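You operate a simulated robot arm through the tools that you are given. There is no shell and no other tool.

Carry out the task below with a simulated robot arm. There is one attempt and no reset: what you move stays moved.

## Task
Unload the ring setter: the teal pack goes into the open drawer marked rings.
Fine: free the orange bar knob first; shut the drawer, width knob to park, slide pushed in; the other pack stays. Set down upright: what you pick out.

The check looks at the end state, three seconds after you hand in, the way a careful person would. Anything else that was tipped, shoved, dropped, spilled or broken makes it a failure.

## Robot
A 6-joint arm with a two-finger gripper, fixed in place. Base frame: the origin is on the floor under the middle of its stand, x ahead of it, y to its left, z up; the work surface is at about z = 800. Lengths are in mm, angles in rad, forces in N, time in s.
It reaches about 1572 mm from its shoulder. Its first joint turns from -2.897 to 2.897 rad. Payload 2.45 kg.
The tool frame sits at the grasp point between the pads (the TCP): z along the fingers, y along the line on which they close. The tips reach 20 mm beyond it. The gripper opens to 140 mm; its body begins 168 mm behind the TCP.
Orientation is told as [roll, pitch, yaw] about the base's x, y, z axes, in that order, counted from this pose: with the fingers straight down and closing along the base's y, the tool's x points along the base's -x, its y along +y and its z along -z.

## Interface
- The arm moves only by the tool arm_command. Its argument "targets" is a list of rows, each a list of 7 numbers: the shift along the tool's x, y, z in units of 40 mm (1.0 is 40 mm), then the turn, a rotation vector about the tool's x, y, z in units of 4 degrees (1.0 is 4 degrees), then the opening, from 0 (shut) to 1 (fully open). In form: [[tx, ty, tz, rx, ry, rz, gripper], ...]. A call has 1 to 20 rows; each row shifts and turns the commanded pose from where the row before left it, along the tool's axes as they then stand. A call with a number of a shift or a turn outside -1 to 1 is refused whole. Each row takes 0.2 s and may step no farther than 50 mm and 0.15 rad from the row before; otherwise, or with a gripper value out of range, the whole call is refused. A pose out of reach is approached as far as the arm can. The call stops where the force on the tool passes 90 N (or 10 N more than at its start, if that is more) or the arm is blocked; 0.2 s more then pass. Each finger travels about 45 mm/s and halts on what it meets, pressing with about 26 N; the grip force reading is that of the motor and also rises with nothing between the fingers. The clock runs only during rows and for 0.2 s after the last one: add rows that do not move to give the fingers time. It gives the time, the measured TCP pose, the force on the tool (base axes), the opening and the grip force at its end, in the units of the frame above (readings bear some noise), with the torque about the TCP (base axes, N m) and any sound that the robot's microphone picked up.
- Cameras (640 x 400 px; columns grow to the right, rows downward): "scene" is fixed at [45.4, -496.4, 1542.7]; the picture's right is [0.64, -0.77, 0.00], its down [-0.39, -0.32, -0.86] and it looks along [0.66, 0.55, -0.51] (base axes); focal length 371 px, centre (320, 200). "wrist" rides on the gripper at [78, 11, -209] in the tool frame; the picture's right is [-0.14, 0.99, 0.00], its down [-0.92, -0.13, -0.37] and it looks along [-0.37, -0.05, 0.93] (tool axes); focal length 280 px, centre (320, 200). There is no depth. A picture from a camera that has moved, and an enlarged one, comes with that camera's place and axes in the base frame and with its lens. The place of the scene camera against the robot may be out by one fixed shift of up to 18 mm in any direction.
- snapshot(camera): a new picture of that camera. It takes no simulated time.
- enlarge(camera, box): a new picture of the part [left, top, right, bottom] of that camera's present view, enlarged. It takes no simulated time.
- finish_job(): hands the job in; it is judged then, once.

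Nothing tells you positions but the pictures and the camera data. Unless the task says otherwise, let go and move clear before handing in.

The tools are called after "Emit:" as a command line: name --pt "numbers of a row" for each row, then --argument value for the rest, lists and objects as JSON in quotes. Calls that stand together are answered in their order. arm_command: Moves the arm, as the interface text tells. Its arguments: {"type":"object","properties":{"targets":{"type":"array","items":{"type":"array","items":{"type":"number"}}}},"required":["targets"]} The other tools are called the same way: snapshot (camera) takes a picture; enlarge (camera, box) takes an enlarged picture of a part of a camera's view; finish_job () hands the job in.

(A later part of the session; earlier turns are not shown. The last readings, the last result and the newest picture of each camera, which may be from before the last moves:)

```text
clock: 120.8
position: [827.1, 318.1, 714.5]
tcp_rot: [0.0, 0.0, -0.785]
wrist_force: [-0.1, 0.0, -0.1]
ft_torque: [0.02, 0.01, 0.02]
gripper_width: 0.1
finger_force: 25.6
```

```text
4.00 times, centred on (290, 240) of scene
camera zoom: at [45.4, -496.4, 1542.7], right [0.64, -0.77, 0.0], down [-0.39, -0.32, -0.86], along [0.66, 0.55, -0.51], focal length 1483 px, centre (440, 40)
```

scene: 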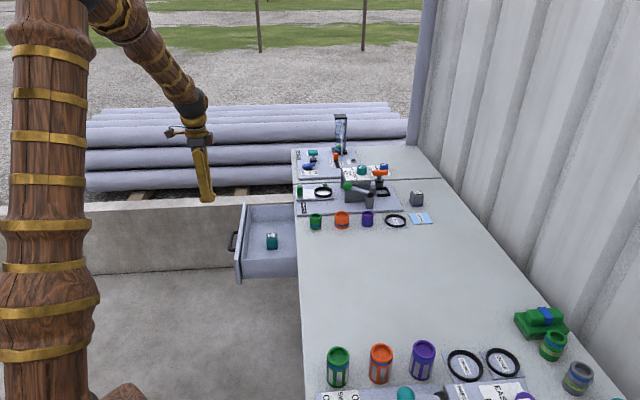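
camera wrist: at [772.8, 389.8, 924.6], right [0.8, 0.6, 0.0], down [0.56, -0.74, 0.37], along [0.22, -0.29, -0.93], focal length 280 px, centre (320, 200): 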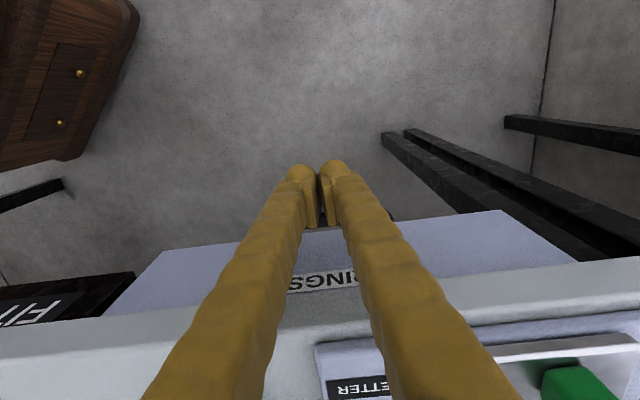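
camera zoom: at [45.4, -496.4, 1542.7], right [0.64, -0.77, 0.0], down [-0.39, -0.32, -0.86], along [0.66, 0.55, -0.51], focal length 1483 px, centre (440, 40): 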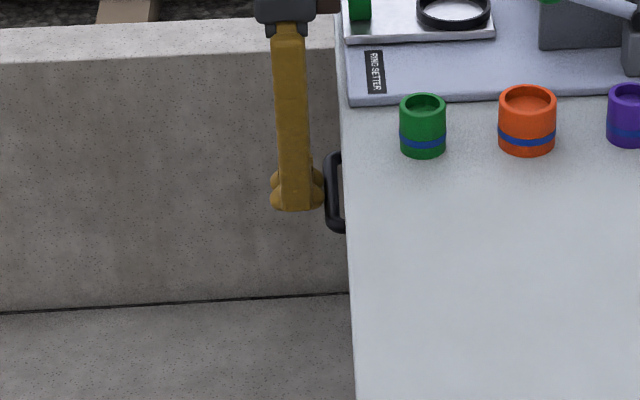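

Emit:
snapshot --camera "wrist"

Emit:
arm_command --pt "-0.05 0 0 0 0 0 0" --pt "-0.05 0 0 0 0 0 0"

Emit:
enlarge --camera "scene" --box '[260, 190, 320, 290]'

```text
taken
camera wrist: at [778.1, 383.7, 924.3], right [0.8, 0.6, 0.0], down [0.56, -0.74, 0.37], along [0.22, -0.29, -0.93], focal length 280 px, centre (320, 200)
```

wrist: 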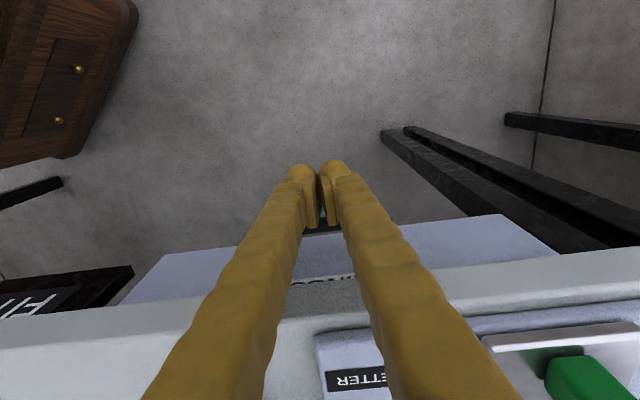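

```text
clock: 121.4
position: [829.8, 317.7, 714.2]
tcp_rot: [-0.001, 0.001, -0.786]
wrist_force: [-0.6, 0.2, 0.9]
ft_torque: [0.0, -0.01, -0.02]
gripper_width: 0.0
finger_force: 26.4
```

```text
4.00 times, centred on (290, 240) of scene
camera zoom: at [45.4, -496.4, 1542.7], right [0.64, -0.77, 0.0], down [-0.39, -0.32, -0.86], along [0.66, 0.55, -0.51], focal length 1483 px, centre (440, 40)
```

zoom: 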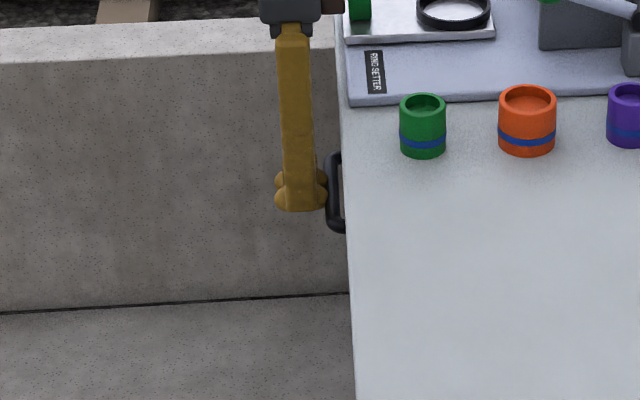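

Emit:
arm_command --pt "-0.05 0 0 0 0 0 0" --pt "-0.05 0 0 0 0 0 0"

Emit:
arm_command --pt "-0.05 0 0 0 0 0 0" --pt "-0.05 0 0 0 0 0 0"

Emit:
enlarge --camera "scene" --box '[260, 190, 320, 290]'

Emit:
snapshot --camera "wrist"

```text
clock: 122.0
position: [830.2, 316.1, 713.2]
tcp_rot: [-0.002, 0.002, -0.784]
wrist_force: [-31.6, 32.1, 5.6]
ft_torque: [0.2, 0.23, -0.2]
gripper_width: 6.2
finger_force: 30.2
```

```text
clock: 122.6
position: [830.6, 316.7, 714.5]
tcp_rot: [-0.004, 0.004, -0.784]
wrist_force: [-9.6, 10.1, 3.5]
ft_torque: [0.04, 0.05, -0.13]
gripper_width: 6.0
finger_force: 29.6
stopped in row 2: the force on the tool passed its limit at 96 N (the readings are from after the stop); the commanded pose is now the measured one
```

```text
4.00 times, centred on (290, 240) of scene
camera zoom: at [45.4, -496.4, 1542.7], right [0.64, -0.77, 0.0], down [-0.39, -0.32, -0.86], along [0.66, 0.55, -0.51], focal length 1483 px, centre (440, 40)
```

zoom: 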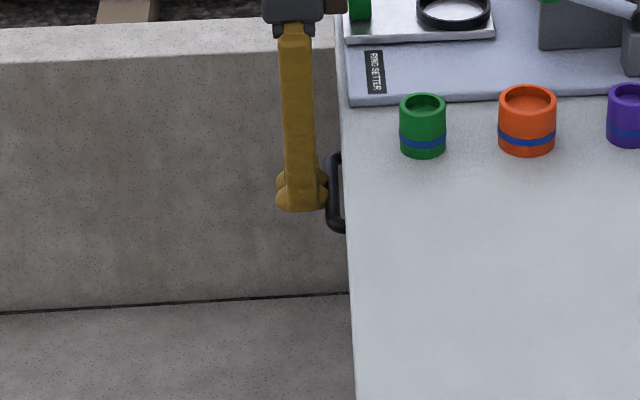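

```text
taken
camera wrist: at [782.8, 379.6, 923.8], right [0.8, 0.6, 0.0], down [0.56, -0.74, 0.37], along [0.22, -0.29, -0.93], focal length 280 px, centre (320, 200)
```

wrist: 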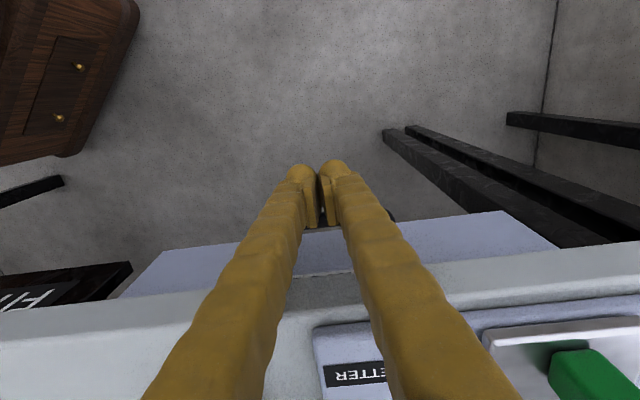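

The drawer hit its end stop with a sharp force rise. I'll back off, lift, and look at the closed drawer front and the slide.

Emit:
arm_command --pt "0.5 0 0 0 0 0 0" --pt "1 0 0 0 0 0 0" --pt "1 0 0 0 0 0 0" --pt "0 0 -1 0 0 0 0" --pt "0 0 -1 0 0 0 0" --pt "0 0 -1 0 0 0 0" --pt "0 0 -1 0 0 0 0" --pt "0 0 -1 0 0 0 0" --pt "0 0 -1 0 0 0 0"

Emit:
snapshot --camera "wrist"

Emit:
snapshot --camera "scene"

```text
clock: 124.6
position: [759.7, 388.2, 954.9]
tcp_rot: [-0.003, 0.004, -0.784]
wrist_force: [0.5, -0.4, 0.3]
ft_torque: [-0.01, 0.01, -0.01]
gripper_width: 0.0
finger_force: 29.2
```

```text
taken
camera wrist: at [712.5, 451.7, 1165.9], right [0.8, 0.6, 0.0], down [0.56, -0.74, 0.37], along [0.22, -0.29, -0.93], focal length 280 px, centre (320, 200)
```

wrist: 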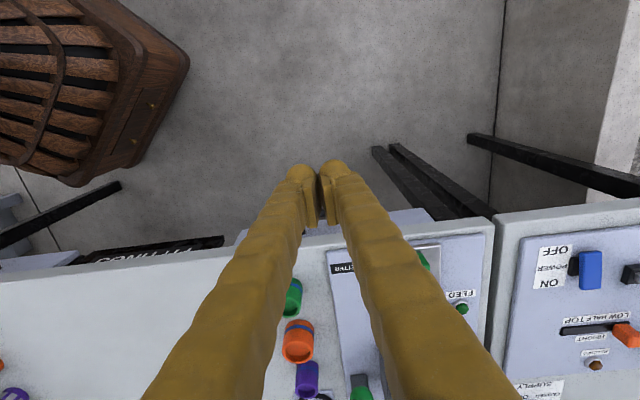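

```text
taken
```

scene: 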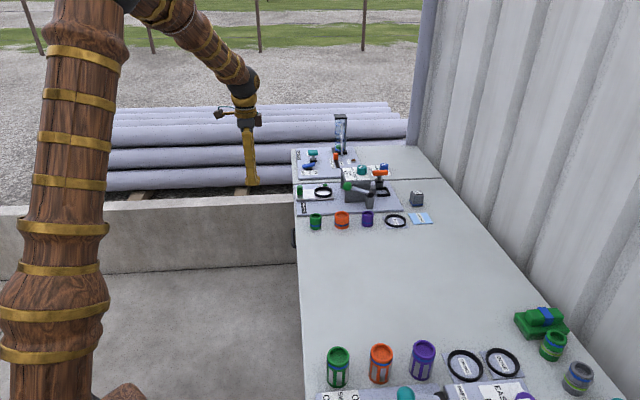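

Emit:
arm_command --pt "0 -0.8 0 0 0 0 0" --pt "0 -0.8 0 0 0 0 0"

Emit:
enlarge --camera "wrist" --box '[380, 180, 540, 340]'

Emit:
enlarge --camera "scene" --box '[285, 150, 395, 225]'

```text
clock: 125.2
position: [713.7, 341.9, 955.3]
tcp_rot: [-0.002, 0.004, -0.784]
wrist_force: [-0.5, 0.4, 0.7]
ft_torque: [-0.01, -0.02, 0.01]
gripper_width: 0.1
finger_force: 28.7
```

```text
2.50 times, centred on (460, 260) of wrist
camera zoom: at [667.7, 405.1, 1165.7], right [0.8, 0.6, 0.0], down [0.56, -0.74, 0.37], along [0.22, -0.29, -0.93], focal length 701 px, centre (-30, 50)
```

zoom: 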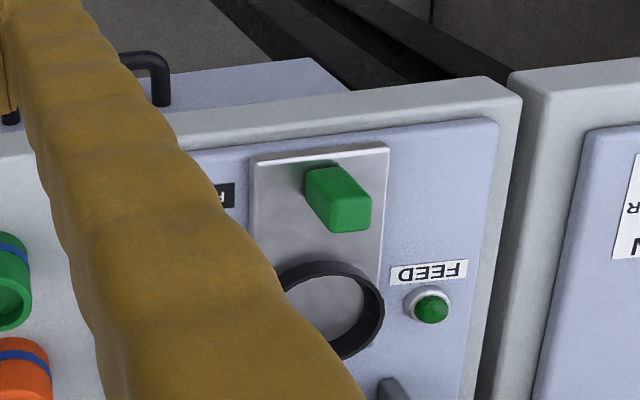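

```text
5.33 times, centred on (340, 188) of scene
camera zoom: at [45.4, -496.4, 1542.7], right [0.64, -0.77, 0.0], down [-0.39, -0.32, -0.86], along [0.66, 0.55, -0.51], focal length 1978 px, centre (213, 267)
```

zoom: 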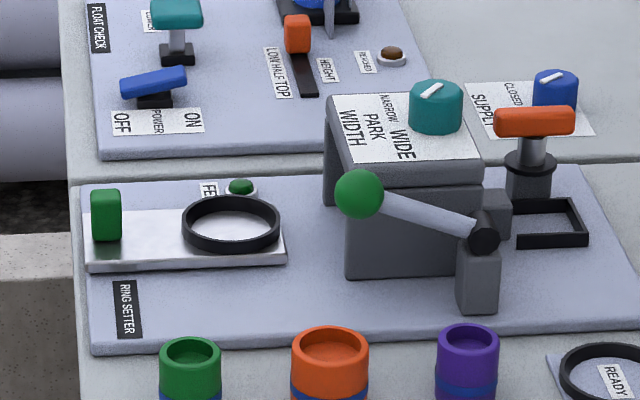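

The drawer is shut. The slide's green grip is near N-edge position (945, 353), about 40 mm tall. I'll move to the outside of it and lower, ready to push the slide in.

Emit:
arm_command --pt "-0.342 0.72 0 0 0 0 0" --pt "-0.342 0.72 0 0 0 0 0" --pt "-0.342 0.72 0 0 0 0 0" --pt "-0.342 0.72 0 0 0 0 0" --pt "-0.342 0.72 0 0 0 0 0" --pt "-0.342 0.72 0 0 0 0 0" --pt "0 0 0.78 0 0 0 0" --pt "0 0 0.78 0 0 0 0" --pt "0 0 0.78 0 0 0 0"

Emit:
snapshot --camera "wrist"

Emit:
enlarge --camera "scene" --box '[270, 130, 380, 220]'

```text
clock: 127.2
position: [894.8, 407.4, 859.5]
tcp_rot: [-0.004, 0.003, -0.785]
wrist_force: [-0.6, 0.4, 0.3]
ft_torque: [0.02, -0.03, -0.01]
gripper_width: 0.0
finger_force: 30.1
```

```text
taken
camera wrist: at [846.6, 470.3, 1070.3], right [0.8, 0.6, 0.0], down [0.56, -0.74, 0.37], along [0.22, -0.29, -0.93], focal length 280 px, centre (320, 200)
```

wrist: 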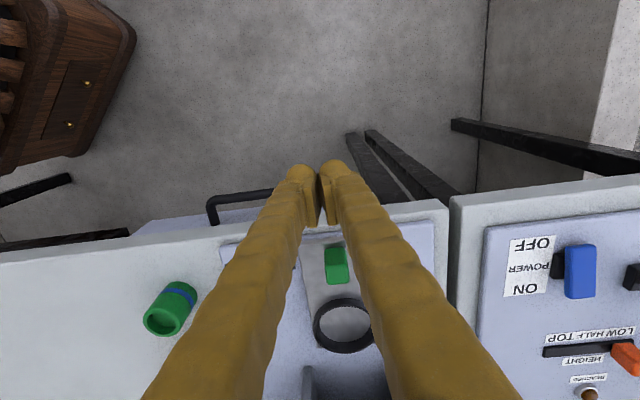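

```text
4.44 times, centred on (325, 175) of scene
camera zoom: at [45.4, -496.4, 1542.7], right [0.64, -0.77, 0.0], down [-0.39, -0.32, -0.86], along [0.66, 0.55, -0.51], focal length 1648 px, centre (298, 311)
```

zoom: 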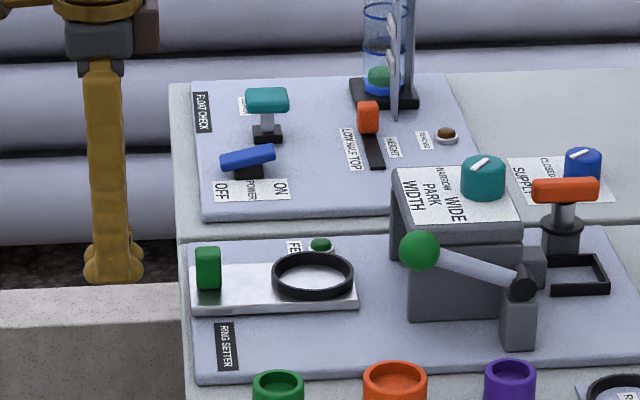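

Emit:
arm_command --pt "-0.1 0.1 0 0 0 0 0" --pt "-0.1 0.03 0 0 0 0 0" --pt "-0.1 0 0 0 0 0 0" --pt "-0.1 0 0 0 0 0 0" --pt "-0.08 0 0 0 0 0 0" --pt "-0.08 0 0 0 0 0 0" --pt "-0.08 0 0 0 0 0 0"

Emit:
enlarge --camera "scene" --box '[270, 130, 380, 220]'

Emit:
enlarge --camera "wrist" --box '[240, 150, 420, 330]'

```text
clock: 128.8
position: [918.8, 391.4, 859.2]
tcp_rot: [-0.003, 0.004, -0.787]
wrist_force: [-0.2, -0.6, 0.3]
ft_torque: [0.01, -0.03, 0.03]
gripper_width: 0.2
finger_force: 29.0
```

```text
4.44 times, centred on (325, 175) of scene
camera zoom: at [45.4, -496.4, 1542.7], right [0.64, -0.77, 0.0], down [-0.39, -0.32, -0.86], along [0.66, 0.55, -0.51], focal length 1648 px, centre (298, 311)
```

zoom: 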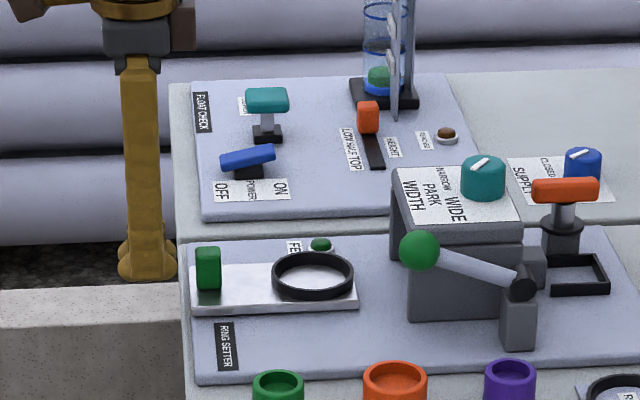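

```text
2.22 times, centred on (330, 240) of wrist
camera zoom: at [870.9, 453.9, 1069.1], right [0.8, 0.6, 0.0], down [0.56, -0.74, 0.37], along [0.22, -0.29, -0.93], focal length 623 px, centre (298, 111)
```

zoom: 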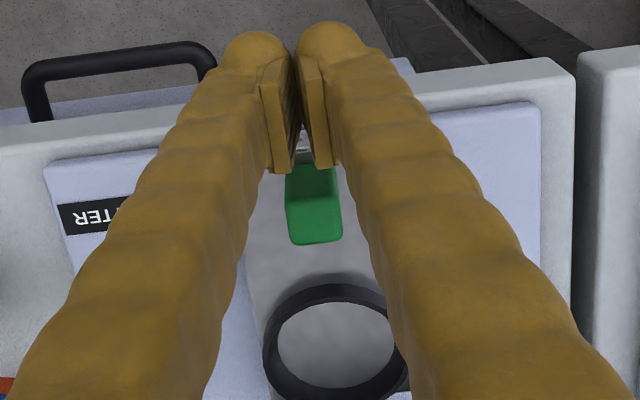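

Emit:
arm_command --pt "-0.08 0.08 0 0 0 0 0" --pt "-0.08 0.07 0 0 0 0 0" --pt "-0.08 0 0 0 0 0 0" --pt "-0.08 0 0 0 0 0 0" --pt "-0.08 0 0 0 0 0 0" --pt "-0.08 0 0 0 0 0 0" --pt "-0.08 0 0 0 0 0 0"

Emit:
enlarge --camera "scene" --box '[270, 130, 380, 220]'

```text
clock: 130.4
position: [939.0, 380.1, 858.7]
tcp_rot: [-0.004, 0.003, -0.786]
wrist_force: [-2.1, 1.0, -1.2]
ft_torque: [0.02, 0.03, 0.0]
gripper_width: 0.0
finger_force: 29.1
```

```text
4.44 times, centred on (325, 175) of scene
camera zoom: at [45.4, -496.4, 1542.7], right [0.64, -0.77, 0.0], down [-0.39, -0.32, -0.86], along [0.66, 0.55, -0.51], focal length 1648 px, centre (298, 311)
```

zoom: 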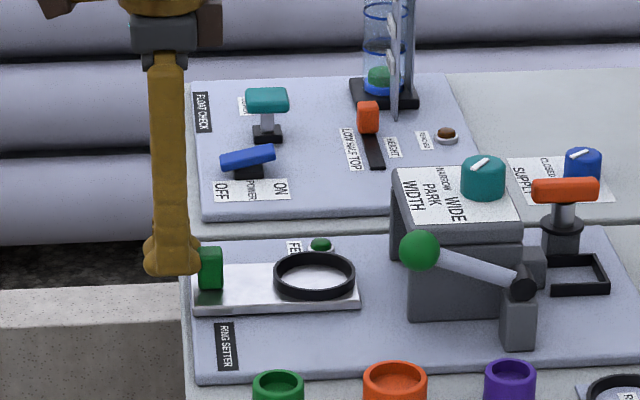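

The slide is starting to move. I'll keep pushing it in with steady small steps.

Emit:
arm_command --pt "-0.08 0 0 0 0 0 0" --pt "-0.1 0 0 0 0 0 0" --pt "-0.1 0 0 0 0 0 0" --pt "-0.1 0 0 0 0 0 0" --pt "-0.1 0 0 0 0 0 0" --pt "-0.1 0 0 0 0 0 0" --pt "-0.1 0 0 0 0 0 0" --pt "-0.1 0 0 0 0 0 0" --pt "-0.08 0 0 0 0 0 0"

Emit:
enlarge --camera "scene" --box '[270, 130, 380, 220]'

Emit:
enlarge --camera "wrist" --box '[240, 150, 420, 330]'

```text
clock: 132.4
position: [961.1, 354.5, 858.7]
tcp_rot: [-0.002, 0.004, -0.785]
wrist_force: [-1.4, 1.3, 0.2]
ft_torque: [-0.02, 0.02, 0.03]
gripper_width: 0.0
finger_force: 29.5
```

```text
4.44 times, centred on (325, 175) of scene
camera zoom: at [45.4, -496.4, 1542.7], right [0.64, -0.77, 0.0], down [-0.39, -0.32, -0.86], along [0.66, 0.55, -0.51], focal length 1648 px, centre (298, 311)
```

zoom: 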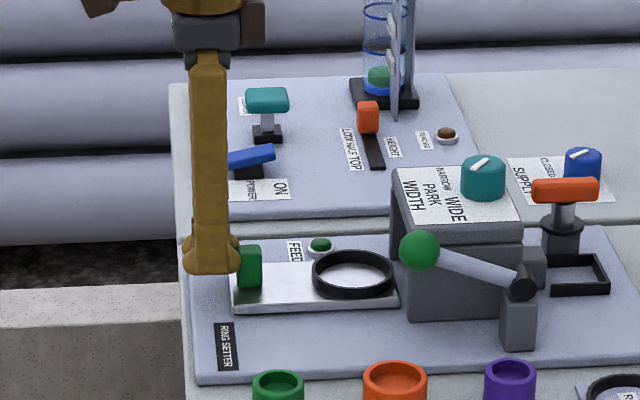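

```text
2.22 times, centred on (330, 240) of wrist
camera zoom: at [912.9, 418.2, 1069.5], right [0.8, 0.6, 0.0], down [0.56, -0.74, 0.37], along [0.22, -0.29, -0.93], focal length 623 px, centre (298, 111)
```

zoom: 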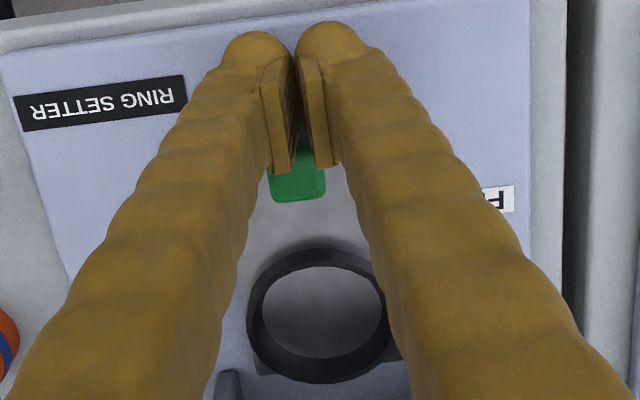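

Emit:
arm_command --pt "-0.08 0 0 0 0 0 0" --pt "-0.1 0 0 0 0 0 0" --pt "-0.1 0 0 0 0 0 0" --pt "-0.1 0 0 0 0 0 0" --pt "-0.1 0 0 0 0 0 0" --pt "-0.1 0 0 0 0 0 0" --pt "-0.08 0 0 0 0 0 0"

Emit:
enlarge --camera "scene" --box '[270, 130, 380, 220]'

Emit:
enlarge --camera "wrist" --box '[240, 150, 420, 330]'

```text
clock: 134.0
position: [981.8, 334.2, 859.3]
tcp_rot: [-0.002, 0.005, -0.784]
wrist_force: [-0.4, 0.7, -0.1]
ft_torque: [0.03, 0.03, 0.0]
gripper_width: 0.0
finger_force: 29.7
```

```text
4.44 times, centred on (325, 175) of scene
camera zoom: at [45.4, -496.4, 1542.7], right [0.64, -0.77, 0.0], down [-0.39, -0.32, -0.86], along [0.66, 0.55, -0.51], focal length 1648 px, centre (298, 311)
```

zoom: 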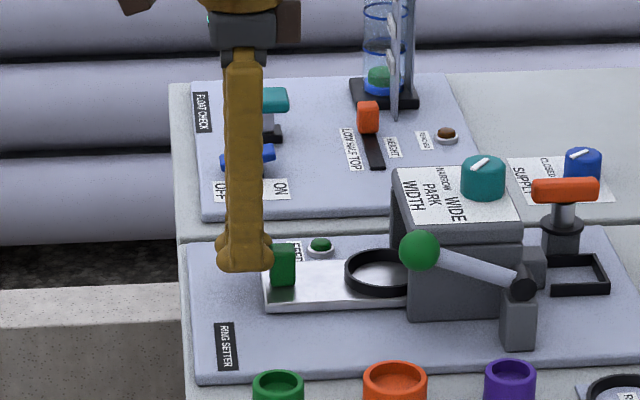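

```text
2.22 times, centred on (330, 240) of wrist
camera zoom: at [933.8, 398.7, 1069.9], right [0.8, 0.6, 0.0], down [0.56, -0.74, 0.37], along [0.22, -0.29, -0.93], focal length 623 px, centre (298, 111)
```

zoom: 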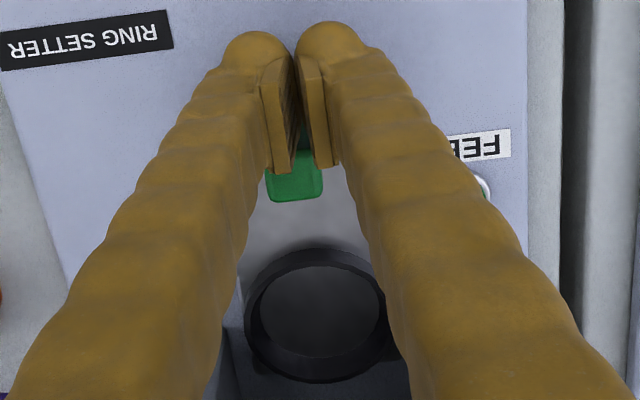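

Emit:
arm_command --pt "-0.08 0 0 0 0 0 0" --pt "-0.08 0 0 0 0 0 0" --pt "-0.08 0 0 0 0 0 0" --pt "-0.08 0 0 0 0 0 0" --pt "-0.06 0 0 0 0 0 0"

Emit:
enlarge --camera "scene" --box '[270, 130, 380, 220]'

```text
clock: 135.2
position: [992.5, 326.4, 859.7]
tcp_rot: [-0.004, 0.004, -0.784]
wrist_force: [-1.3, 0.5, 0.3]
ft_torque: [0.0, 0.03, -0.05]
gripper_width: 0.1
finger_force: 28.9
```

```text
4.44 times, centred on (325, 175) of scene
camera zoom: at [45.4, -496.4, 1542.7], right [0.64, -0.77, 0.0], down [-0.39, -0.32, -0.86], along [0.66, 0.55, -0.51], focal length 1648 px, centre (298, 311)
```

zoom: 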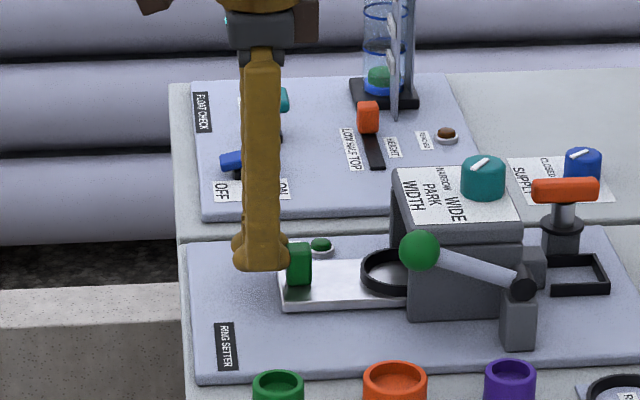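

Emit:
arm_command --pt "-0.08 0 0 0 0 0 0" --pt "-0.08 0 0 0 0 0 0" --pt "-0.08 0 0 0 0 0 0" --pt "-0.06 0 0 0 0 0 0"

Emit:
arm_command --pt "-0.06 0 0 0 0 0 0" --pt "-0.06 0 0 0 0 0 0" --pt "-0.06 0 0 0 0 0 0"

Emit:
enlarge --camera "scene" --box '[270, 130, 380, 220]'

Emit:
enlarge --camera "wrist" --box '[240, 150, 420, 330]'

```text
clock: 136.2
position: [1001.5, 315.7, 859.6]
tcp_rot: [-0.003, 0.004, -0.786]
wrist_force: [-0.1, -0.2, 0.3]
ft_torque: [0.02, 0.01, -0.02]
gripper_width: 0.0
finger_force: 29.8
```

```text
clock: 137.0
position: [1005.5, 311.9, 860.6]
tcp_rot: [-0.003, 0.003, -0.784]
wrist_force: [-0.4, -0.4, 0.7]
ft_torque: [0.02, 0.04, 0.0]
gripper_width: 0.0
finger_force: 29.6
```

```text
4.44 times, centred on (325, 175) of scene
camera zoom: at [45.4, -496.4, 1542.7], right [0.64, -0.77, 0.0], down [-0.39, -0.32, -0.86], along [0.66, 0.55, -0.51], focal length 1648 px, centre (298, 311)
```

zoom: 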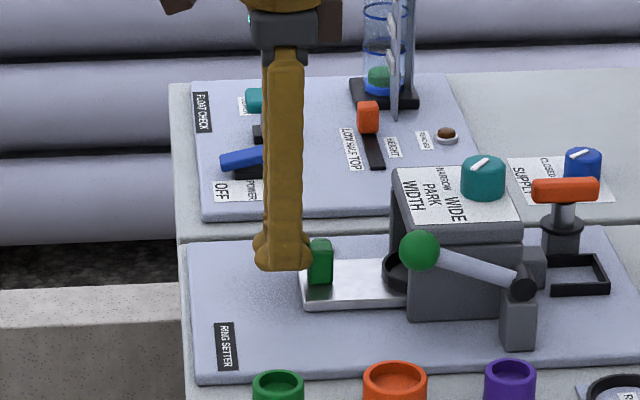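

```text
2.22 times, centred on (330, 240) of wrist
camera zoom: at [956.8, 375.2, 1069.6], right [0.8, 0.6, 0.0], down [0.56, -0.74, 0.37], along [0.22, -0.29, -0.93], focal length 623 px, centre (298, 111)
```

zoom: 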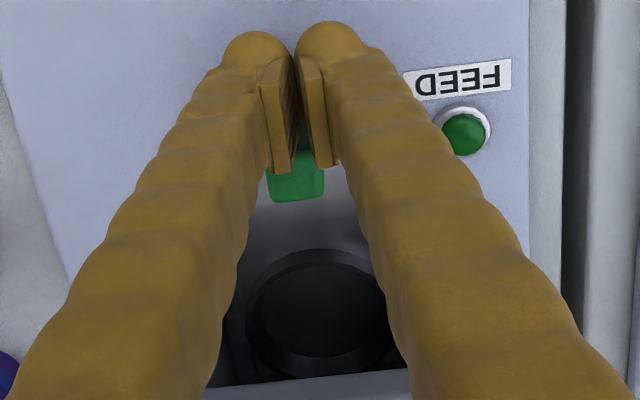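

Emit:
arm_command --pt "-0.06 0 0 0 0 0 0" --pt "-0.06 0 0 0 0 0 0" --pt "-0.06 0 0 0 0 0 0"

Emit:
arm_command --pt "-0.05 0 0 0 0 0 0" --pt "-0.05 0 0 0 0 0 0" --pt "-0.05 0 0 0 0 0 0"

Emit:
enlarge --camera "scene" --box '[270, 130, 380, 220]'

```text
clock: 137.8
position: [1011.1, 308.0, 859.2]
tcp_rot: [-0.004, 0.003, -0.786]
wrist_force: [0.3, 0.3, -0.1]
ft_torque: [0.0, -0.01, 0.03]
gripper_width: 0.3
finger_force: 29.3
```

```text
clock: 138.6
position: [1013.5, 302.6, 860.1]
tcp_rot: [-0.003, 0.004, -0.786]
wrist_force: [-0.2, 1.3, -0.8]
ft_torque: [0.03, -0.02, 0.0]
gripper_width: 0.0
finger_force: 29.5
```

```text
4.44 times, centred on (325, 175) of scene
camera zoom: at [45.4, -496.4, 1542.7], right [0.64, -0.77, 0.0], down [-0.39, -0.32, -0.86], along [0.66, 0.55, -0.51], focal length 1648 px, centre (298, 311)
```

zoom: 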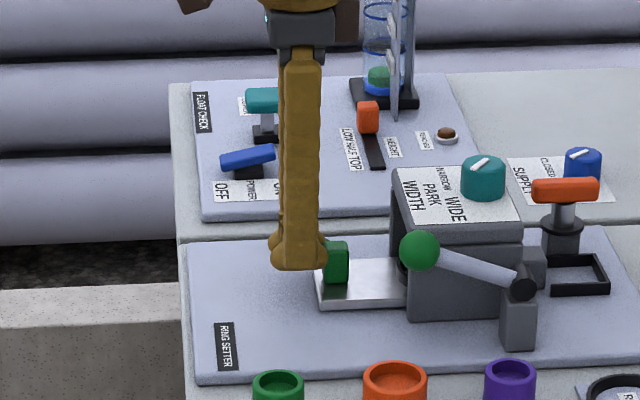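

Emit:
arm_command --pt "-0.06 0 0 0 0 0 0" --pt "-0.06 0 0 0 0 0 0" --pt "-0.06 0 0 0 0 0 0"

Emit:
arm_command --pt "-0.05 0 0 0 0 0 0" --pt "-0.05 0 0 0 0 0 0" --pt "-0.05 0 0 0 0 0 0"

Emit:
enlarge --camera "scene" --box '[270, 130, 380, 220]'

Emit:
enlarge --camera "wrist" --box '[240, 150, 420, 330]'

```text
clock: 139.4
position: [1015.2, 302.1, 858.0]
tcp_rot: [-0.007, 0.012, -0.783]
wrist_force: [-7.5, 7.7, 1.2]
ft_torque: [0.06, 0.09, -0.07]
gripper_width: 0.0
finger_force: 29.0
stopped in row 3: the force on the tool passed its limit at 94 N (the readings are from after the stop); the commanded pose is now the measured one
```

```text
clock: 140.3
position: [1015.1, 303.4, 858.8]
tcp_rot: [-0.009, 0.016, -0.781]
wrist_force: [-7.7, 5.1, 1.0]
ft_torque: [0.04, 0.03, -0.12]
gripper_width: 0.0
finger_force: 29.5
stopped in row 3: the force on the tool passed its limit at 94 N (the readings are from after the stop); the commanded pose is now the measured one
```

```text
4.44 times, centred on (325, 175) of scene
camera zoom: at [45.4, -496.4, 1542.7], right [0.64, -0.77, 0.0], down [-0.39, -0.32, -0.86], along [0.66, 0.55, -0.51], focal length 1648 px, centre (298, 311)
```

zoom: 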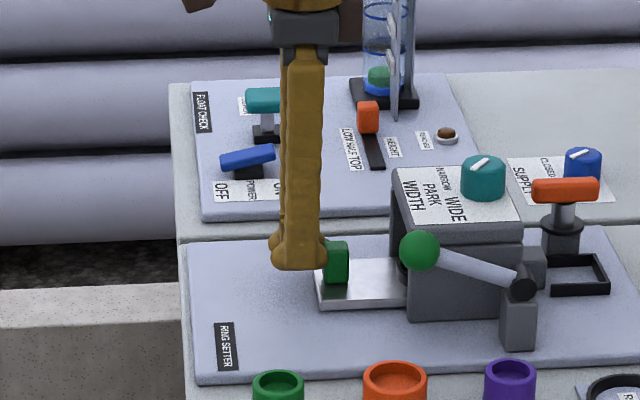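

```text
2.22 times, centred on (330, 240) of wrist
camera zoom: at [970.0, 365.0, 1069.9], right [0.79, 0.61, -0.01], down [0.57, -0.74, 0.35], along [0.21, -0.29, -0.93], focal length 623 px, centre (298, 111)
```

zoom: 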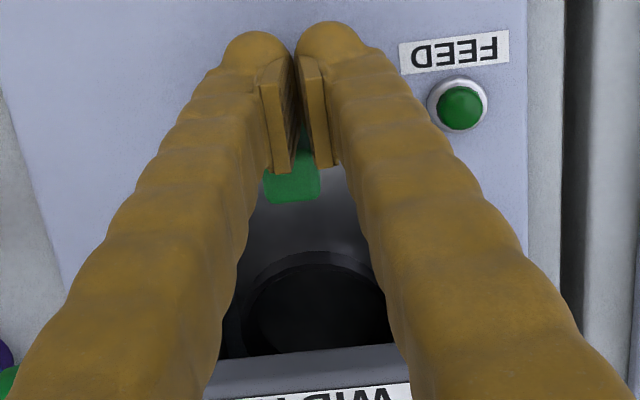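

The slide hit its end stop twice with the position unchanged, and the ring rode in under the press. I'll back off, raise, and check that the slide stays in.

Emit:
arm_command --pt "0.5 0 0 0 0 0 0" --pt "1 0 0 0 0 0 0" --pt "0 0 -0.8 0 0 0 0" --pt "0 0 -1 0 0 0 0" --pt "0 0 -1 0 0 0 0" --pt "0 0 -1 0 0 0 0"

Emit:
snapshot --camera "wrist"

Emit:
enlarge --camera "scene" --box '[285, 150, 395, 225]'

```text
clock: 141.7
position: [977.2, 343.9, 1012.2]
tcp_rot: [-0.009, 0.015, -0.781]
wrist_force: [0.1, 0.4, 0.9]
ft_torque: [0.0, 0.01, 0.03]
gripper_width: 0.3
finger_force: 29.0
```

```text
taken
camera wrist: at [931.4, 407.1, 1222.5], right [0.8, 0.61, -0.01], down [0.57, -0.74, 0.36], along [0.21, -0.29, -0.93], focal length 280 px, centre (320, 200)
```

wrist: 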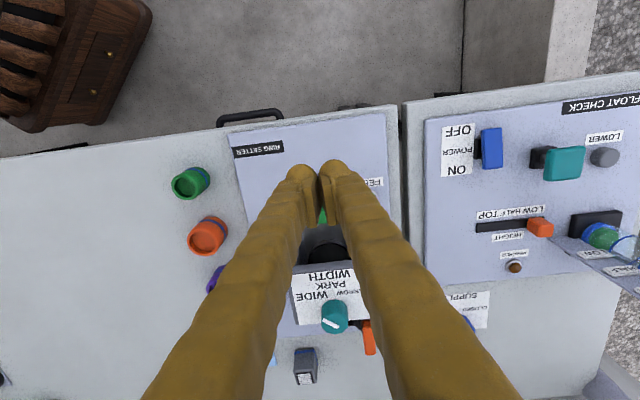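

```text
5.33 times, centred on (340, 188) of scene
camera zoom: at [45.4, -496.4, 1542.7], right [0.64, -0.77, 0.0], down [-0.39, -0.32, -0.86], along [0.66, 0.55, -0.51], focal length 1978 px, centre (213, 267)
```

zoom: 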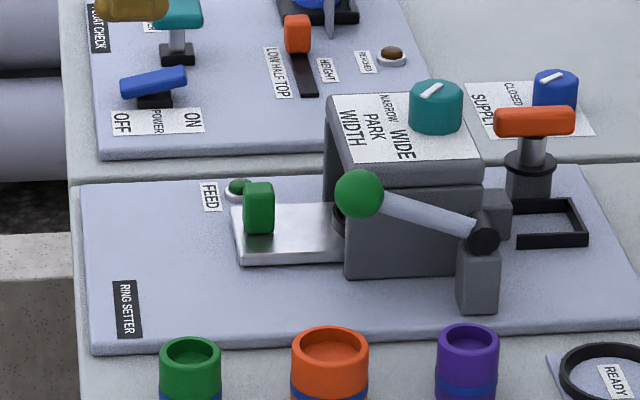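

The slide stays in. Next is the width knob: I'll turn the wrist and move above it, then check its exact centre and the pointer angle from overhead.

Emit:
arm_command --pt "0 0 0 0 0 -0.956 0.1" --pt "0 0 0 0 0 -0.956 0.2" --pt "0 0 0 0 0 -0.956 0.3" --pt "0 0 0 0 0 -0.956 0.4" --pt "0 0 0 0 0 -0.956 0.45" --pt "0 0 0 0 0 -0.956 0.45" --pt "0 0 0 0 0 -0.956 0.45" --pt "0 0 0 0 0 -0.956 0.45" --pt "0 0 0 0 0 -0.956 0.45" --pt "0 0 0 0 0 -0.956 0.45" --pt "0 0 0 0 0 -0.956 0.45" --pt "0 0 0 0 0 -0.956 0.45" --pt "0 0 0 0 0 -0.956 0.45" --pt "-0.64 -0.829 0 0 0 0 0.45" --pt "-0.64 -0.829 0 0 0 0 0.45" --pt "-0.64 -0.829 0 0 0 0 0.45" --pt "-0.64 -0.829 0 0 0 0 0.45" --pt "-0.64 -0.829 0 0 0 0 0.45"

Emit:
snapshot --camera "wrist"

Emit:
enlarge --camera "wrist" --box '[250, 90, 390, 210]'

```text
clock: 145.5
position: [1115.9, 187.7, 1009.3]
tcp_rot: [0.006, 0.015, 0.088]
wrist_force: [-0.7, 0.6, 0.0]
ft_torque: [-0.07, -0.01, -0.01]
gripper_width: 63.0
finger_force: 0.2
```

```text
taken
camera wrist: at [1039.5, 191.8, 1221.5], right [0.05, 1.0, 0.0], down [0.93, -0.05, 0.35], along [0.35, -0.01, -0.94], focal length 280 px, centre (320, 200)
```

wrist: 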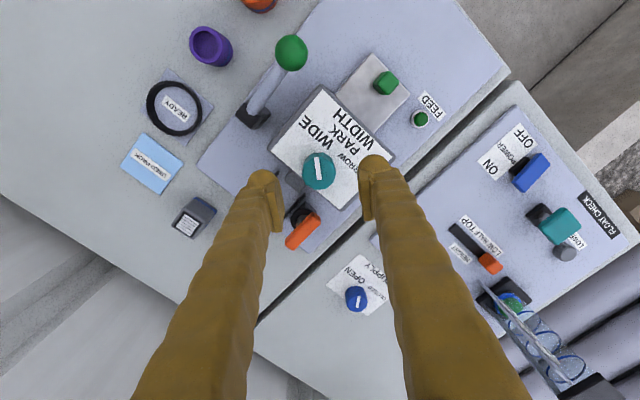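

```text
3.33 times, centred on (320, 150) of wrist
camera zoom: at [1039.5, 191.8, 1221.5], right [0.05, 1.0, 0.0], down [0.93, -0.05, 0.35], along [0.35, -0.01, -0.94], focal length 935 px, centre (320, 367)
```

zoom: 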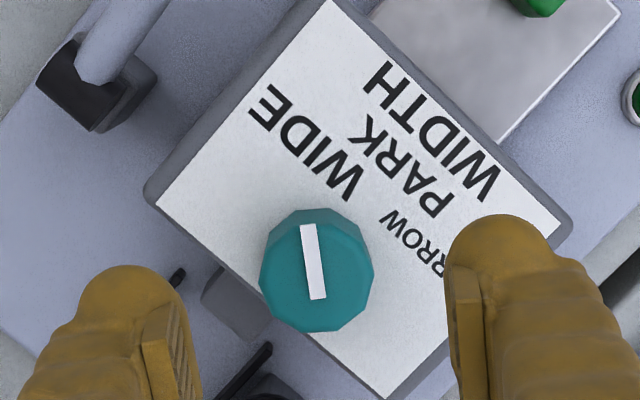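

Emit:
arm_command --pt "-0.17 -0.015 0 0 -0.2 0 0.42" --pt "0 0 0.5 0 0 0 0.42" --pt "0 0 0.5 0 0 0 0.42" --pt "0 0 0.3 0 0 0 0.42" --pt "0 0 0.2 0 0 0 0.42"

Emit:
enlarge --camera "wrist" --box '[240, 100, 400, 240]'

Emit:
enlarge --camera "scene" --box '[320, 130, 400, 200]'

```text
clock: 146.7
position: [1124.7, 188.8, 949.3]
tcp_rot: [0.007, 0.002, 0.085]
wrist_force: [-0.5, 0.4, -0.9]
ft_torque: [0.0, -0.03, 0.01]
gripper_width: 59.0
finger_force: 0.1
```

```text
2.86 times, centred on (320, 170) of wrist
camera zoom: at [1044.7, 191.6, 1159.0], right [0.05, 1.0, 0.01], down [0.93, -0.05, 0.37], along [0.37, -0.01, -0.93], focal length 801 px, centre (320, 286)
```

zoom: 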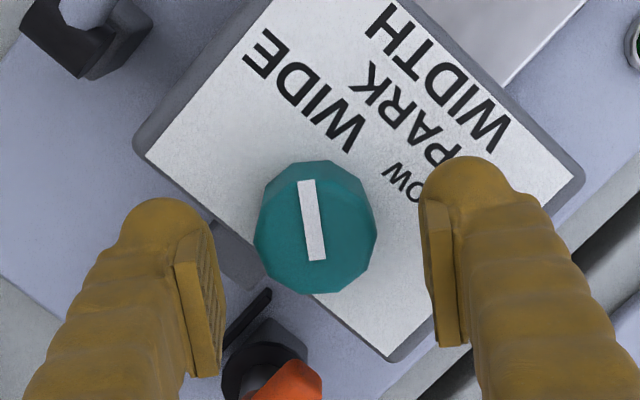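

```text
5.71 times, centred on (360, 165) of scene
camera zoom: at [45.4, -496.4, 1542.7], right [0.64, -0.77, 0.0], down [-0.39, -0.32, -0.86], along [0.66, 0.55, -0.51], focal length 2119 px, centre (91, 400)
```

zoom: 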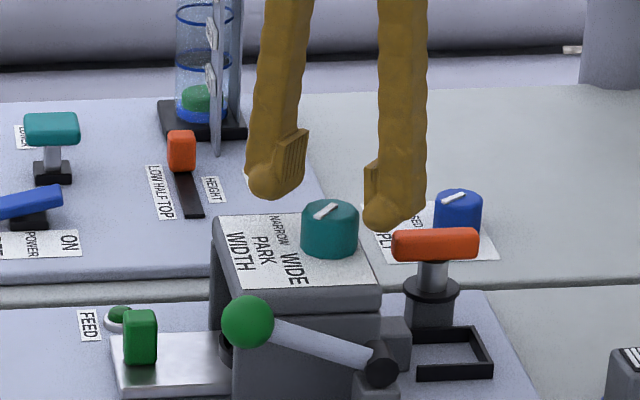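

Emit:
arm_command --pt "0.07 -0.03 0 0 0 0 0.42" --pt "0 0 0.25 0 0 0 0.42" --pt "0 0 0.2 0 0 0 0.42" --pt "0 0 0 0 0 0 0.42"

Emit:
enlarge --camera "wrist" --box '[240, 100, 400, 240]'

Emit:
enlarge --camera "scene" --box '[330, 140, 400, 200]'

```text
clock: 147.7
position: [1121.8, 188.1, 928.7]
tcp_rot: [0.007, 0.003, 0.087]
wrist_force: [0.2, 0.5, -0.2]
ft_torque: [0.03, 0.01, 0.02]
gripper_width: 59.0
finger_force: 0.0
```

```text
2.86 times, centred on (320, 170) of wrist
camera zoom: at [1042.3, 190.7, 1139.8], right [0.05, 1.0, 0.01], down [0.93, -0.05, 0.37], along [0.37, -0.01, -0.93], focal length 801 px, centre (320, 286)
```

zoom: 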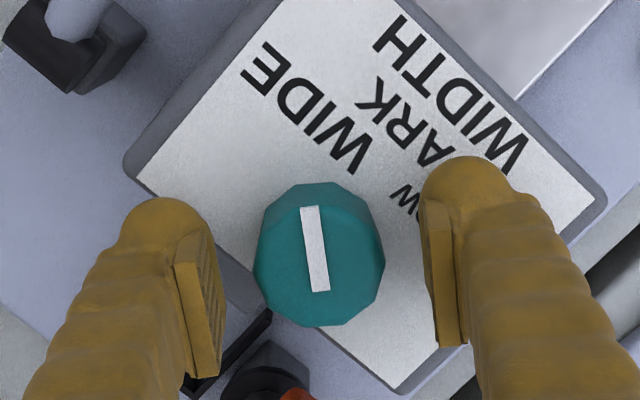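

```text
6.67 times, centred on (365, 170) of scene
camera zoom: at [45.4, -496.4, 1542.7], right [0.64, -0.77, 0.0], down [-0.39, -0.32, -0.86], along [0.66, 0.55, -0.51], focal length 2472 px, centre (20, 400)
```

zoom: 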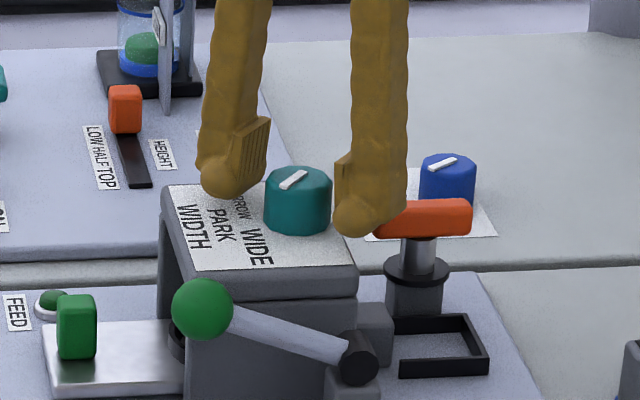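

Emit:
arm_command --pt "0.04 0 0.05 0 0 0 0.42" --pt "0 0 0 0 0 0 0.3" --pt "0 0 0 0 0 0 0.15" --pt "0 0 0 0 0 0 0.0" --pt "0 0 0 0 0 0 0.0" --pt "0 0 0 0 0 0 0.0"

Emit:
enlarge --camera "wrist" --box '[240, 100, 400, 240]'

Emit:
enlarge --camera "scene" --box '[330, 140, 400, 200]'

```text
clock: 149.1
position: [1118.7, 186.9, 926.1]
tcp_rot: [0.007, 0.0, 0.086]
wrist_force: [1.6, -1.7, -1.6]
ft_torque: [0.04, -0.05, 0.0]
gripper_width: 35.9
finger_force: 45.1
```

```text
2.86 times, centred on (320, 170) of wrist
camera zoom: at [1039.9, 190.3, 1137.4], right [0.05, 1.0, 0.01], down [0.93, -0.05, 0.37], along [0.37, -0.01, -0.93], focal length 801 px, centre (320, 286)
```

zoom: 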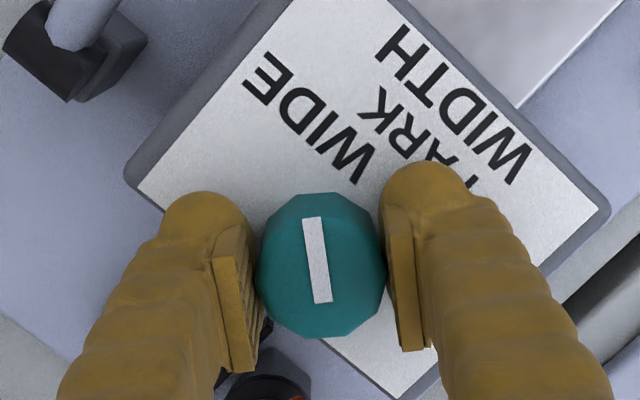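

```text
6.67 times, centred on (365, 170) of scene
camera zoom: at [45.4, -496.4, 1542.7], right [0.64, -0.77, 0.0], down [-0.39, -0.32, -0.86], along [0.66, 0.55, -0.51], focal length 2472 px, centre (20, 400)
```

zoom: 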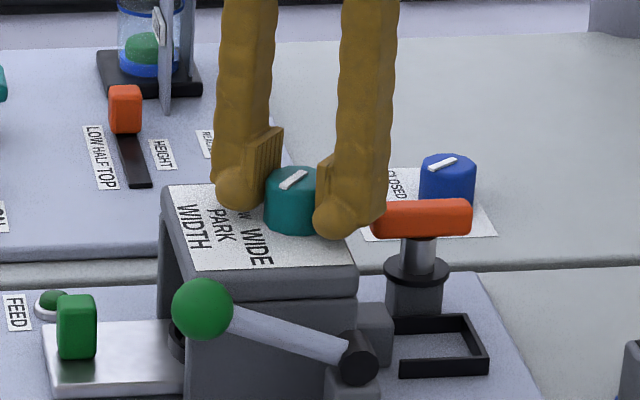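

The knob is gripped. I'll turn it clockwise toward PARK, and after the first few degrees I'll check that it follows.

Emit:
arm_command --pt "0 0 0 0 0 1 0" --pt "0 0 0 0 0 1 0" --pt "0 0 0 0 0 1 0"

Emit:
enlarge --camera "wrist" --box '[240, 100, 400, 240]'

Emit:
enlarge --camera "scene" --box '[330, 140, 400, 200]'

```text
clock: 149.9
position: [1120.0, 186.7, 927.1]
tcp_rot: [0.007, 0.006, -0.125]
wrist_force: [-14.6, -3.8, -11.4]
ft_torque: [-0.07, 0.17, -0.04]
gripper_width: 35.8
finger_force: 45.6
```

```text
2.86 times, centred on (320, 170) of wrist
camera zoom: at [1043.0, 207.1, 1137.7], right [0.26, 0.97, 0.0], down [0.9, -0.24, 0.36], along [0.35, -0.09, -0.93], focal length 801 px, centre (320, 286)
```

zoom: 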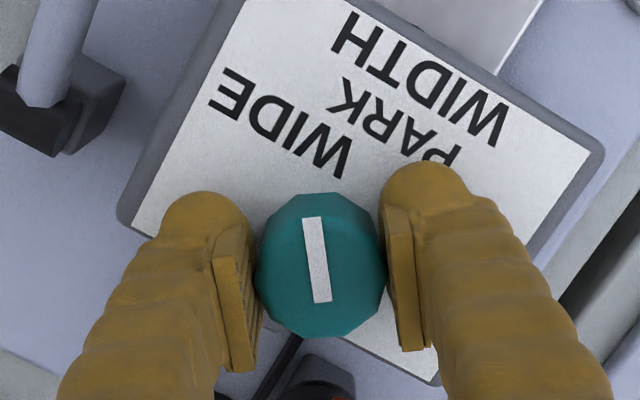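

```text
6.67 times, centred on (365, 170) of scene
camera zoom: at [45.4, -496.4, 1542.7], right [0.64, -0.77, 0.0], down [-0.39, -0.32, -0.86], along [0.66, 0.55, -0.51], focal length 2472 px, centre (20, 400)
```

zoom: 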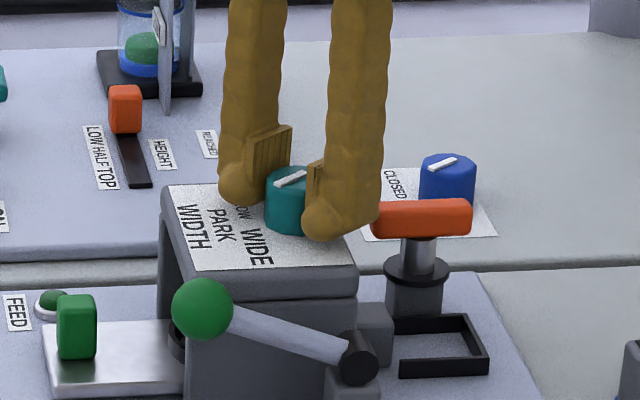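

Emit:
arm_command --pt "0 0 0 0 0 1 0" --pt "0 0 0 0 0 1 0" --pt "0 0 0 0 0 1 0" --pt "0 0 0 0 0 1 0" --pt "0 0 0 0 0 1 0"

Emit:
enlarge --camera "wrist" --box '[240, 100, 400, 240]'

```text
clock: 151.1
position: [1119.8, 187.4, 928.2]
tcp_rot: [0.004, 0.006, -0.476]
wrist_force: [-16.4, -0.6, -18.3]
ft_torque: [0.02, 0.23, 0.0]
gripper_width: 35.7
finger_force: 45.0
```

```text
2.86 times, centred on (320, 170) of wrist
camera zoom: at [1054.6, 232.3, 1137.9], right [0.57, 0.82, 0.0], down [0.76, -0.54, 0.36], along [0.3, -0.21, -0.93], focal length 801 px, centre (320, 286)
```

zoom: 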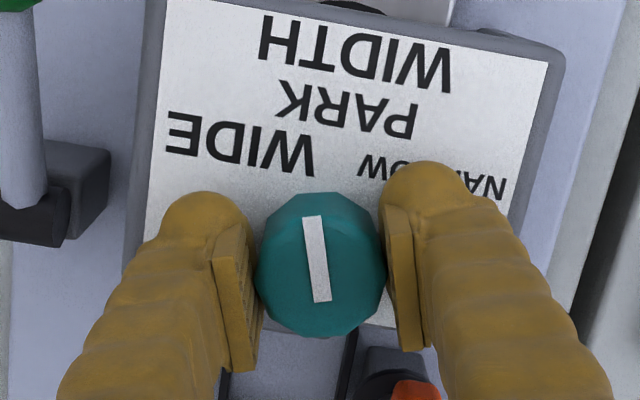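

Emit:
arm_command --pt "0 0 0 0 0 1 0" --pt "0 0 0 0 0 1 0" --pt "0 0 0 0 0 1 0" --pt "0 0 0 0 0 1 0" --pt "0 0 0 0 0 0.25 0"

Emit:
enlarge --camera "wrist" --box '[240, 90, 400, 230]'

Emit:
enlarge --camera "scene" --box '[330, 140, 400, 200]'

```text
clock: 152.3
position: [1119.6, 187.7, 927.5]
tcp_rot: [0.002, 0.008, -0.769]
wrist_force: [-13.6, 0.9, -18.7]
ft_torque: [-0.19, -0.07, 0.0]
gripper_width: 35.6
finger_force: 45.4
```

```text
2.86 times, centred on (320, 160) of wrist
camera zoom: at [1071.0, 249.5, 1138.1], right [0.79, 0.62, 0.0], down [0.57, -0.74, 0.36], along [0.22, -0.28, -0.93], focal length 801 px, centre (320, 314)
```

zoom: 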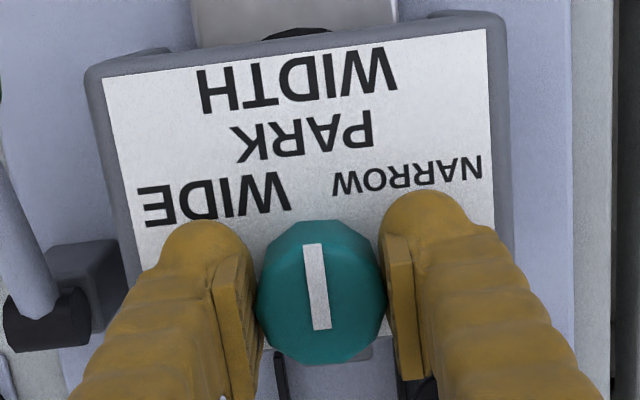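

```text
6.67 times, centred on (365, 170) of scene
camera zoom: at [45.4, -496.4, 1542.7], right [0.64, -0.77, 0.0], down [-0.39, -0.32, -0.86], along [0.66, 0.55, -0.51], focal length 2472 px, centre (20, 400)
```

zoom: 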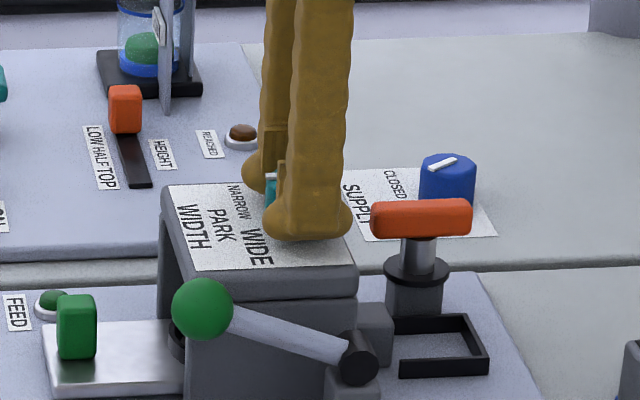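

Emit:
enlarge --camera "wrist" --box '[290, 160, 350, 220]'

Emit:
enlarge --camera "wrist" --box '[260, 90, 380, 200]'

```text
6.67 times, centred on (320, 190) of wrist
camera zoom: at [1071.0, 249.5, 1138.1], right [0.79, 0.62, 0.0], down [0.57, -0.74, 0.36], along [0.22, -0.28, -0.93], focal length 1869 px, centre (320, 267)
```

zoom: 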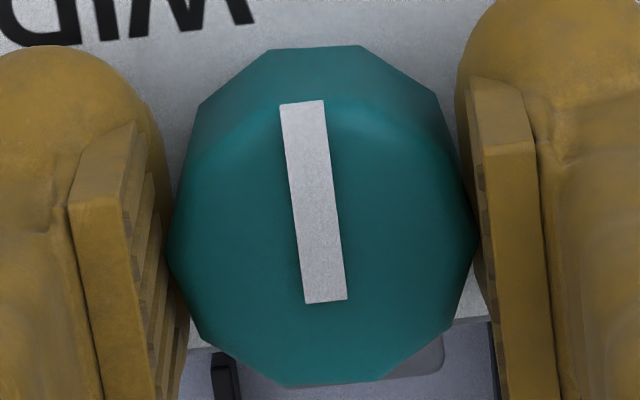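

```text
3.64 times, centred on (320, 145) of wrist
camera zoom: at [1071.0, 249.5, 1138.1], right [0.79, 0.62, 0.0], down [0.57, -0.74, 0.36], along [0.22, -0.28, -0.93], focal length 1020 px, centre (320, 400)
```

zoom: 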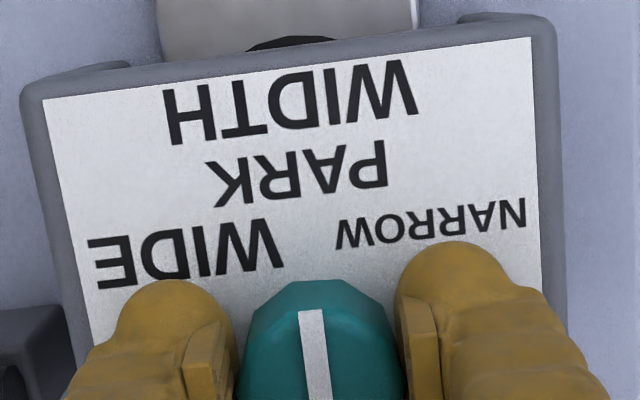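

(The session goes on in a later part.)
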